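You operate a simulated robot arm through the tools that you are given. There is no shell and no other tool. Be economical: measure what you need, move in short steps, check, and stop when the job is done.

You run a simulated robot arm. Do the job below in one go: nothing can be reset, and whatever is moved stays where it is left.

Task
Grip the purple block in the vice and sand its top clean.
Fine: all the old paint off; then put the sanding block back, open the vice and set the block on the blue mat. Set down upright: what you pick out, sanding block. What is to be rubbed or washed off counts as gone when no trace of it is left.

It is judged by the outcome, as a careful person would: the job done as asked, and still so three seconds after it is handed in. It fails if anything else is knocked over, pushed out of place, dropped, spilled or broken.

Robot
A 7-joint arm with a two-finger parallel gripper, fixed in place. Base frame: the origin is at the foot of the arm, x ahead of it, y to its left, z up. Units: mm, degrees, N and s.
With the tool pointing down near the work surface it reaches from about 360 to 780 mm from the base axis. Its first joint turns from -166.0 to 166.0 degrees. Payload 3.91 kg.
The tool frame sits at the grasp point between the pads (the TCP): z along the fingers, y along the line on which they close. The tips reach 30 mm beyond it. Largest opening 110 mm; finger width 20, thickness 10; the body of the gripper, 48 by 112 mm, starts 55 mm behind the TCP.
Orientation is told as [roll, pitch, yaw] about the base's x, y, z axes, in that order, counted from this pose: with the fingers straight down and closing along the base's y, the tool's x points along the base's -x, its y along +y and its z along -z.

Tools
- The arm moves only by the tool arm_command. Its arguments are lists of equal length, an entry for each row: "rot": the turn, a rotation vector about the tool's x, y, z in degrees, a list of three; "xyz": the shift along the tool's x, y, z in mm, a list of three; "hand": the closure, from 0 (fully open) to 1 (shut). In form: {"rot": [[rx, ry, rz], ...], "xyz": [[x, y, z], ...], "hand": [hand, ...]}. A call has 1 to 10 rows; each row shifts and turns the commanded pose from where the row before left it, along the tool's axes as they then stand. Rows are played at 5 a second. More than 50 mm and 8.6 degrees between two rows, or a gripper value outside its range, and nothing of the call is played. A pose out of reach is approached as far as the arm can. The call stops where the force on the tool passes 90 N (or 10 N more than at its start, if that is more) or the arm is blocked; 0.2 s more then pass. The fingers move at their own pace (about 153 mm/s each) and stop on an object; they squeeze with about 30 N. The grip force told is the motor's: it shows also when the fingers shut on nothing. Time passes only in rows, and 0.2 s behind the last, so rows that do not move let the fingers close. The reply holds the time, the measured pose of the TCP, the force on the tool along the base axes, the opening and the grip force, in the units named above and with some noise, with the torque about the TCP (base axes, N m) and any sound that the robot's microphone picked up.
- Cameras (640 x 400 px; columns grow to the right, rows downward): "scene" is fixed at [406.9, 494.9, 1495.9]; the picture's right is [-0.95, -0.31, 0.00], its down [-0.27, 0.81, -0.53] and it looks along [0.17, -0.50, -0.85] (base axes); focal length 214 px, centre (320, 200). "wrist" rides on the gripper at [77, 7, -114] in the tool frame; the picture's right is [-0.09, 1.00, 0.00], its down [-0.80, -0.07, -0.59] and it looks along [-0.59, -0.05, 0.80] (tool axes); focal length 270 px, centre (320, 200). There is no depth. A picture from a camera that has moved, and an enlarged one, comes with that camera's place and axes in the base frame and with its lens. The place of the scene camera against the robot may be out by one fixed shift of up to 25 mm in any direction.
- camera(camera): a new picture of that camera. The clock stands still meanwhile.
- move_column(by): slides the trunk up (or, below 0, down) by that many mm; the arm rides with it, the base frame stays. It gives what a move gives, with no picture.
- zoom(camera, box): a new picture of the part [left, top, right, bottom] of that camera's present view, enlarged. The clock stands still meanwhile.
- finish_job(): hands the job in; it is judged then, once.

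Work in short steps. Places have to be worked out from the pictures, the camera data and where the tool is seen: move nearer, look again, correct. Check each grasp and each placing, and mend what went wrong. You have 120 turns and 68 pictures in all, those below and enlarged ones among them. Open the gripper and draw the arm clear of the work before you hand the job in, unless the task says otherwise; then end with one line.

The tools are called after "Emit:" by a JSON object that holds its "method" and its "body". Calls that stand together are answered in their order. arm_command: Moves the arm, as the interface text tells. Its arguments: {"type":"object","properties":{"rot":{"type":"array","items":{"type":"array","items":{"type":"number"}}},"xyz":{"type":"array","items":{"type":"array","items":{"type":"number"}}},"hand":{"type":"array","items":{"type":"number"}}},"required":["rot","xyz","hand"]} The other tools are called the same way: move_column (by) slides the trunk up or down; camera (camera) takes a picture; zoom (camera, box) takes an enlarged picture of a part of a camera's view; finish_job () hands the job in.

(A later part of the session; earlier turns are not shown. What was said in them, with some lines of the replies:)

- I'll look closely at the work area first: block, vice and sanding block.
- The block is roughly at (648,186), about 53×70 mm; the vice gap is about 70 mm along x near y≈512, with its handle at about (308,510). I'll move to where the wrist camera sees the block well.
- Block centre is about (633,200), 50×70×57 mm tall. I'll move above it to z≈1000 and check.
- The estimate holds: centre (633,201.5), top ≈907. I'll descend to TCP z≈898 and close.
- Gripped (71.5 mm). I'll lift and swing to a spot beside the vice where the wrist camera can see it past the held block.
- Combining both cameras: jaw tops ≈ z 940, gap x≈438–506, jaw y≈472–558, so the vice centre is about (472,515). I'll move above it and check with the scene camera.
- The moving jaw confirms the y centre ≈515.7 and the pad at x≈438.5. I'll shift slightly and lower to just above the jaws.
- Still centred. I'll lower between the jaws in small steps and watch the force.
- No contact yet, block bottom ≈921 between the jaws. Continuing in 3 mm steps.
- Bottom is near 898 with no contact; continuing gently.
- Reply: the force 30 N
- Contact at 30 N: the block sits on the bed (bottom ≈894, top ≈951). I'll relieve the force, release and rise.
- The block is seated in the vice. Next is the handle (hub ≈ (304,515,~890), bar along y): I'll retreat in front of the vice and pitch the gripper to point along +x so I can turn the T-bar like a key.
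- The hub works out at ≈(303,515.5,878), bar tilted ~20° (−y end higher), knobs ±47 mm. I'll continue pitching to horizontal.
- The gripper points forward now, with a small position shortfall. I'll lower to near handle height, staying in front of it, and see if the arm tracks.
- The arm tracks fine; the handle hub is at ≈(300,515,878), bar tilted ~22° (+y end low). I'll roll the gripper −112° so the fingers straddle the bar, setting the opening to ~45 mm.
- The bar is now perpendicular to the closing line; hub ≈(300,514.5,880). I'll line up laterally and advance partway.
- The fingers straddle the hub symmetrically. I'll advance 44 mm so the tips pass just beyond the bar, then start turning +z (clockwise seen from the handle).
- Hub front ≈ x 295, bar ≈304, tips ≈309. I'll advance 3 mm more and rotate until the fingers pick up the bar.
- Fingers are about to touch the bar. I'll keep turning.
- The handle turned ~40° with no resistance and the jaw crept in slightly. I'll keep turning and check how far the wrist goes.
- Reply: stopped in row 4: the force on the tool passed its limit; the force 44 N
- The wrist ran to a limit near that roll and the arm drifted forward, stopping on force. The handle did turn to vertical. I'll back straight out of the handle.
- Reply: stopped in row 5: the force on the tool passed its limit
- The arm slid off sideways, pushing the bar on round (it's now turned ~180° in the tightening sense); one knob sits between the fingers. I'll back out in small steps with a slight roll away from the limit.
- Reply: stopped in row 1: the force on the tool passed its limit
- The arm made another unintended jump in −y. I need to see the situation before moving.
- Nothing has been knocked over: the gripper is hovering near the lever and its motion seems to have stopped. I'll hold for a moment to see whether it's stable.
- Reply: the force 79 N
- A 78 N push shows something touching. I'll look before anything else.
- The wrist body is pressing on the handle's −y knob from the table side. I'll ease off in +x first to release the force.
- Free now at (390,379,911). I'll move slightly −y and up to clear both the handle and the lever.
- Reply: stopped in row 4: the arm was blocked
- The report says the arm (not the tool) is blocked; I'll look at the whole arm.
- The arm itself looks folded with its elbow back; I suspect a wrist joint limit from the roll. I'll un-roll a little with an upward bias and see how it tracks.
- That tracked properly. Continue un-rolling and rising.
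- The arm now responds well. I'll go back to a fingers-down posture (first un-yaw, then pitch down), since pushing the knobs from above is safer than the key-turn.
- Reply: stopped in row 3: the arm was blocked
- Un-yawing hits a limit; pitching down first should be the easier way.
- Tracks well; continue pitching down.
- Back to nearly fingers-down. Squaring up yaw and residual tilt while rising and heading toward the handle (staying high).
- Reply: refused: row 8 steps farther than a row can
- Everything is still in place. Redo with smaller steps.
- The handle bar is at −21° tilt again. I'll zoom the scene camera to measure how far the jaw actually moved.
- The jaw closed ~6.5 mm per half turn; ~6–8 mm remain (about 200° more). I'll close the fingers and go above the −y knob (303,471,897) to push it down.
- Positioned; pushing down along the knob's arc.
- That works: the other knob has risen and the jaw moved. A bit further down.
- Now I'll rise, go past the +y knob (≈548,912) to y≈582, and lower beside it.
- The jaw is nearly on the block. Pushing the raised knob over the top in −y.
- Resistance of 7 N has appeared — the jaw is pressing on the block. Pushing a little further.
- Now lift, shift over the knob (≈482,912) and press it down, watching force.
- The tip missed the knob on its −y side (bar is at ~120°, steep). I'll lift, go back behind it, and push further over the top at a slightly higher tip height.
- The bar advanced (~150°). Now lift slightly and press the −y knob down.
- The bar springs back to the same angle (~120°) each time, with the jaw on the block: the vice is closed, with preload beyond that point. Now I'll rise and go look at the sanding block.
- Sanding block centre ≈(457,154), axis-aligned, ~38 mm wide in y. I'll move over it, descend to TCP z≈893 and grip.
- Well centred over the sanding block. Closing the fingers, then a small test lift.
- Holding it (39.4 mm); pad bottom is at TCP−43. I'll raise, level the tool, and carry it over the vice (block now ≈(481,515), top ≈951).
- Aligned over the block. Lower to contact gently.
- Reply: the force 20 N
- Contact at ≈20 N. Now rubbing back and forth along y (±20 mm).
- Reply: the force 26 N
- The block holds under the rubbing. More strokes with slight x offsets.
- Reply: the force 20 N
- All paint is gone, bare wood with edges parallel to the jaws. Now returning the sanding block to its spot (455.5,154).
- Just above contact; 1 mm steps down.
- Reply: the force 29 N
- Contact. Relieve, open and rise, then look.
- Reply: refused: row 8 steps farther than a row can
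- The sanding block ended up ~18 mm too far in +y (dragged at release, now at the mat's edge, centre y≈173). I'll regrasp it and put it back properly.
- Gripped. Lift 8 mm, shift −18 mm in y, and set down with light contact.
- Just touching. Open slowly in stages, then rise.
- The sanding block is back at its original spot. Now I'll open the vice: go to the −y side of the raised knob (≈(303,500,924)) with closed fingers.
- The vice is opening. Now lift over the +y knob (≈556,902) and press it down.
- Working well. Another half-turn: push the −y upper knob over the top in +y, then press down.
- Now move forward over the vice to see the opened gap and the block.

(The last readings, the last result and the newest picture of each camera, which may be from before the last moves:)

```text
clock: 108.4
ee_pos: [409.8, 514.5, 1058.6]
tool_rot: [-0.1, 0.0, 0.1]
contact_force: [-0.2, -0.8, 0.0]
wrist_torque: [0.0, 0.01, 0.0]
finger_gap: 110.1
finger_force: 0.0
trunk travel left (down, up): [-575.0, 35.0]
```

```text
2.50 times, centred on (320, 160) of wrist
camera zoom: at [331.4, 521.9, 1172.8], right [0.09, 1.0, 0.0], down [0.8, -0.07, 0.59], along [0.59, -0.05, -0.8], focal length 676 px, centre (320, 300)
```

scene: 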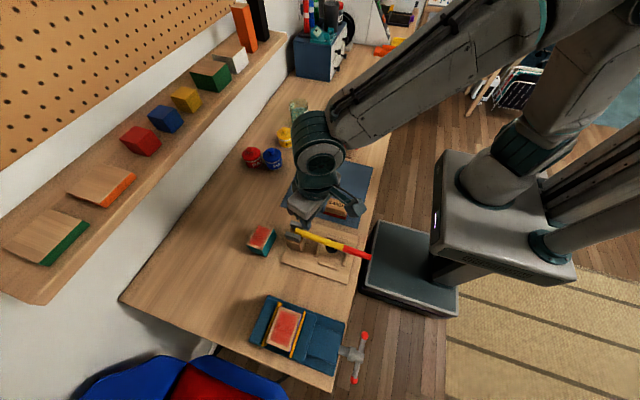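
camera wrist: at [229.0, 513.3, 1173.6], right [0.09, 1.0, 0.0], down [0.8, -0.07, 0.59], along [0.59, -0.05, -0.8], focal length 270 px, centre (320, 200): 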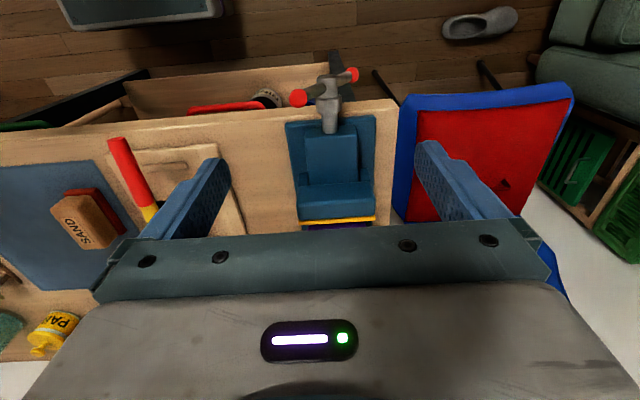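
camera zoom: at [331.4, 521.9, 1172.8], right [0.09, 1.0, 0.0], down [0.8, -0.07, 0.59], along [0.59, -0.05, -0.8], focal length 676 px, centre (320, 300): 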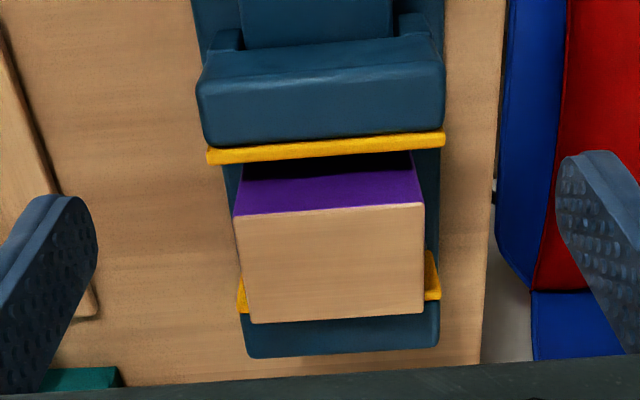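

The vice is open wide and the block sits at ≈(478,515). Descend and grip it.

Emit:
{"method": "arm_command", "body": {"rot": [[0, 0, 0], [0, 0, 0], [0, 0, 0], [0, 0, 0], [0, 0, 0], [0, 0, 0], [0, 0, 0], [0, 0, 0], [0, 0, 0]], "xyz": [[-34, 0.5, 0], [-33, 0, 0], [0, 0, 38], [0, 0, 38], [0, 0, 37], [0, 0, 0], [0, 0, 0], [0, 0, 0], [0, 0, 0]], "hand": [0, 0, 0, 0, 0, 0, 1, 1, 1]}}

```text
clock: 110.4
ee_pos: [476.9, 517.2, 946.4]
tool_rot: [0.1, 0.1, 0.1]
contact_force: [-0.7, -0.1, 2.0]
wrist_torque: [0.04, -0.02, -0.06]
finger_gap: 71.7
finger_force: 30.0
trunk travel left (down, up): [-575.0, 35.0]
```

Gripped at 71.7 mm. Lift straight up, then carry toward a free part of the mat around (540,60).

Emit:
{"method": "arm_command", "body": {"rot": [[0, 0, 0], [0, 0, 0], [0, 0, 0], [0, 0, 0], [0, 0, 0], [0, 0, 0], [0, 0, 0], [0, 0, 0], [0, 0, 0], [0, 0, 0]], "xyz": [[0, 0, -20], [0, 0, -30], [0, 0, -40], [0, 0, -40], [-6, -43, 0], [-6, -43, 0], [-6, -43, 0], [-6, -43, 0], [-6, -43, 0], [-6, -43, 0]], "hand": [1, 1, 1, 1, 1, 1, 1, 1, 1, 1]}}

Emit:
{"method": "arm_command", "body": {"rot": [[0, 0, 0], [0, 0, 0], [0, 0, 0], [0, 0, 0], [0, 0, 0], [0, 0, 0], [0, 0, 0], [0, 0, 0]], "xyz": [[-6, -43, 0], [-6, -43, 0], [-6, -43, 0], [-6, -43, 0], [-4, -28, 0], [0, 0, 45], [0, 0, 45], [0, 0, 0]], "hand": [1, 1, 1, 1, 1, 1, 1, 1]}}

Emit:
{"method": "camera", "body": {"camera": "scene"}}

```text
clock: 112.6
ee_pos: [514.2, 254.4, 1073.6]
tool_rot: [0.2, 0.0, 0.2]
contact_force: [-0.5, -0.1, -0.9]
wrist_torque: [0.02, 0.03, -0.01]
finger_gap: 71.8
finger_force: 30.2
trunk travel left (down, up): [-575.0, 35.0]
```

```text
clock: 114.4
ee_pos: [540.4, 56.6, 984.5]
tool_rot: [0.0, 0.0, 0.0]
contact_force: [-0.9, 0.0, -1.1]
wrist_torque: [0.02, 0.0, 0.01]
finger_gap: 71.3
finger_force: 29.2
trunk travel left (down, up): [-575.0, 35.0]
```

```text
7 pictures are left
```

scene: 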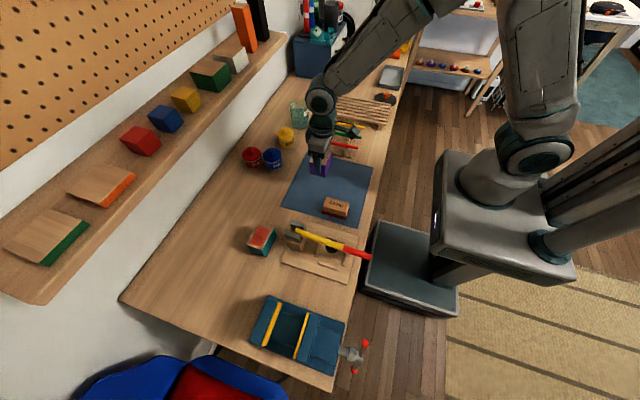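

Good location over the mat, clear of everything. Lower to contact (expected TCP ≈903).

Emit:
{"method": "arm_command", "body": {"rot": [[0, 0, 0], [0, 0, 0], [0, 0, 0], [0, 0, 0], [0, 0, 0]], "xyz": [[0, 0, 35], [0, 0, 30], [0, 0, 8], [0, 0, 3], [0, 0, 0]], "hand": [1, 1, 1, 1, 1]}}

Emit:
{"method": "arm_command", "body": {"rot": [[0, 0, 0], [0, 0, 0], [0, 0, 0], [0, 0, 0]], "xyz": [[0, 0, 1.5], [0, 0, 1.5], [0, 0, 1], [0, 0, 0]], "hand": [1, 1, 1, 1]}}

```text
clock: 115.6
ee_pos: [540.9, 58.5, 908.1]
tool_rot: [-0.1, 0.0, 0.2]
contact_force: [1.0, -0.3, -0.2]
wrist_torque: [0.0, 0.04, 0.0]
finger_gap: 71.5
finger_force: 30.0
trunk travel left (down, up): [-575.0, 35.0]
```

```text
clock: 116.6
ee_pos: [540.4, 57.1, 905.6]
tool_rot: [0.0, 0.1, 0.2]
contact_force: [-0.4, 0.1, -0.3]
wrist_torque: [-0.01, -0.05, -0.01]
finger_gap: 71.7
finger_force: 29.6
trunk travel left (down, up): [-575.0, 35.0]
```

Emit:
{"method": "arm_command", "body": {"rot": [[0, 0, 0], [0, 0, 0], [0, 0, 0], [0, 0, 0]], "xyz": [[0, 0, 1], [0, 0, 1], [0, 0, 1], [0, 0, 0]], "hand": [1, 1, 1, 1]}}

```text
clock: 117.6
ee_pos: [540.7, 56.2, 902.9]
tool_rot: [0.0, 0.0, 0.2]
contact_force: [0.4, 0.3, -0.3]
wrist_torque: [0.02, -0.03, -0.03]
finger_gap: 71.6
finger_force: 29.8
trunk travel left (down, up): [-575.0, 35.0]
```

Emit:
{"method": "arm_command", "body": {"rot": [[0, 0, 0], [0, 0, 0], [0, 0, 0], [0, 0, 0]], "xyz": [[0, 0, 1], [0, 0, 1], [0, 0, 1], [0, 0, 0]], "hand": [1, 1, 1, 1]}}

```text
clock: 118.6
ee_pos: [540.6, 57.6, 900.4]
tool_rot: [-0.1, -0.1, 0.0]
contact_force: [-1.6, 2.1, 5.8]
wrist_torque: [0.04, 0.05, 0.0]
finger_gap: 71.8
finger_force: 30.3
trunk travel left (down, up): [-575.0, 35.0]
```

Touching (≈6 N). Open slowly in stages, rise and draw back.

Emit:
{"method": "arm_command", "body": {"rot": [[0, 0, 0], [0, 0, 0], [0, 0, 0], [0, 0, 0], [0, 0, 0], [0, 0, 0], [0, 0, 0], [0, 0, 0], [0, 0, 0], [0, 0, 0]], "xyz": [[0, 0, 0], [0, 0, 0], [0, 0, 0], [0, 0, 0], [0, 0, 0], [0, 0, -15], [0, 0, -45], [0, 0, -45], [0, 0, -45], [40, 0, -20]], "hand": [0.34, 0.3, 0.25, 0.2, 0.15, 0.1, 0.1, 0, 0, 0]}}

Emit:
{"method": "arm_command", "body": {"rot": [[0, 0, 0], [0, 0, 0], [0, 0, 0], [0, 0, 0]], "xyz": [[45, 0, 0], [45, 0, -10], [45, 0, -10], [0, 0, 0]], "hand": [0, 0, 0, 0]}}

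Emit:
{"method": "camera", "body": {"camera": "wrist"}}

Emit:
{"method": "camera", "body": {"camera": "scene"}}

```text
clock: 120.8
ee_pos: [499.5, 57.6, 1072.9]
tool_rot: [0.0, 0.0, 0.1]
contact_force: [-0.8, 0.1, 0.7]
wrist_torque: [0.01, 0.0, 0.02]
finger_gap: 110.2
finger_force: 0.1
trunk travel left (down, up): [-575.0, 35.0]
```

```text
clock: 121.8
ee_pos: [365.9, 58.0, 1090.6]
tool_rot: [0.0, 0.0, 0.1]
contact_force: [-0.1, 0.0, -0.5]
wrist_torque: [-0.03, 0.02, -0.02]
finger_gap: 110.0
finger_force: 0.0
trunk travel left (down, up): [-575.0, 35.0]
```

```text
6 pictures are left
camera wrist: at [288.8, 64.4, 1204.5], right [0.09, 1.0, 0.0], down [0.8, -0.07, 0.59], along [0.59, -0.05, -0.8], focal length 270 px, centre (320, 200)
```

wrist: 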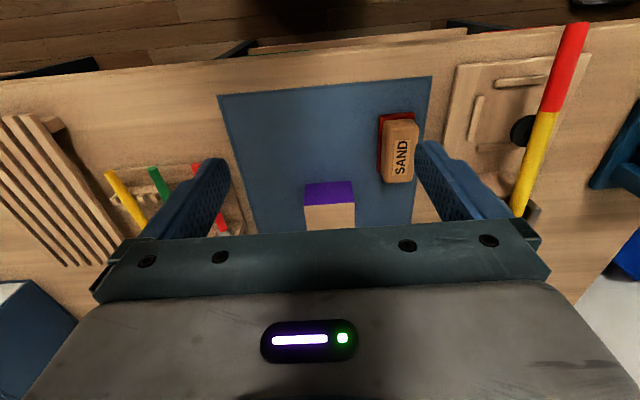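

```text
5 pictures are left
```

scene: 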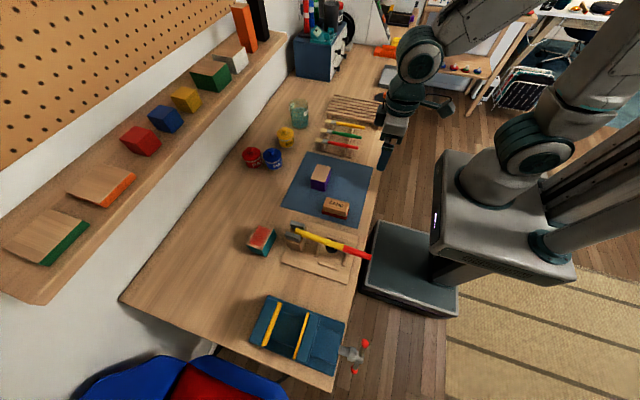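

Everything is in place. One close check of the block top and sanding block.

Emit:
{"method": "zoom", "body": {"camera": "scene", "box": [275, 145, 385, 230]}}

Emit:
{"method": "zoom", "body": {"camera": "scene", "box": [230, 220, 390, 390]}}

```text
4.71 times, centred on (330, 188) of scene
camera zoom: at [406.9, 494.9, 1495.9], right [-0.95, -0.31, 0.0], down [-0.27, 0.81, -0.53], along [0.17, -0.5, -0.85], focal length 1009 px, centre (273, 259)
```

zoom: 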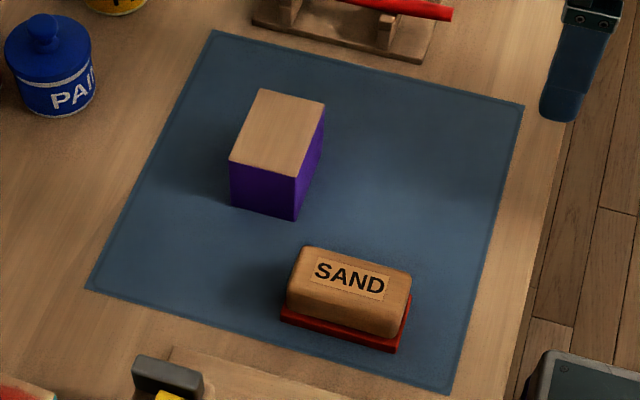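

```text
2.35 times, centred on (310, 305) of scene
camera zoom: at [406.9, 494.9, 1495.9], right [-0.95, -0.31, 0.0], down [-0.27, 0.81, -0.53], along [0.17, -0.5, -0.85], focal length 505 px, centre (344, -47)
```

zoom: 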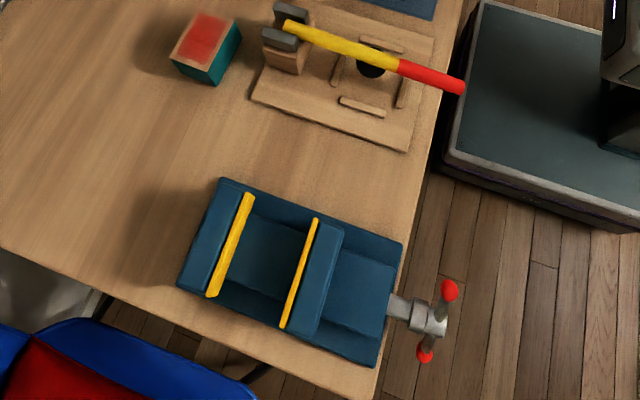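

The top is clean, the block stands on the mat, the sanding block is back, the vice is open and nothing else has moved, so I'm handing it in.

Emit:
{"method": "finish_job", "body": {}}

```text
The job is handed in.
```

The purple block was clamped in the vice, its top was sanded with no paint left visible in the final pictures, and it now stands on the blue mat with the sanding block back in its place, the vice open and the arm clear.
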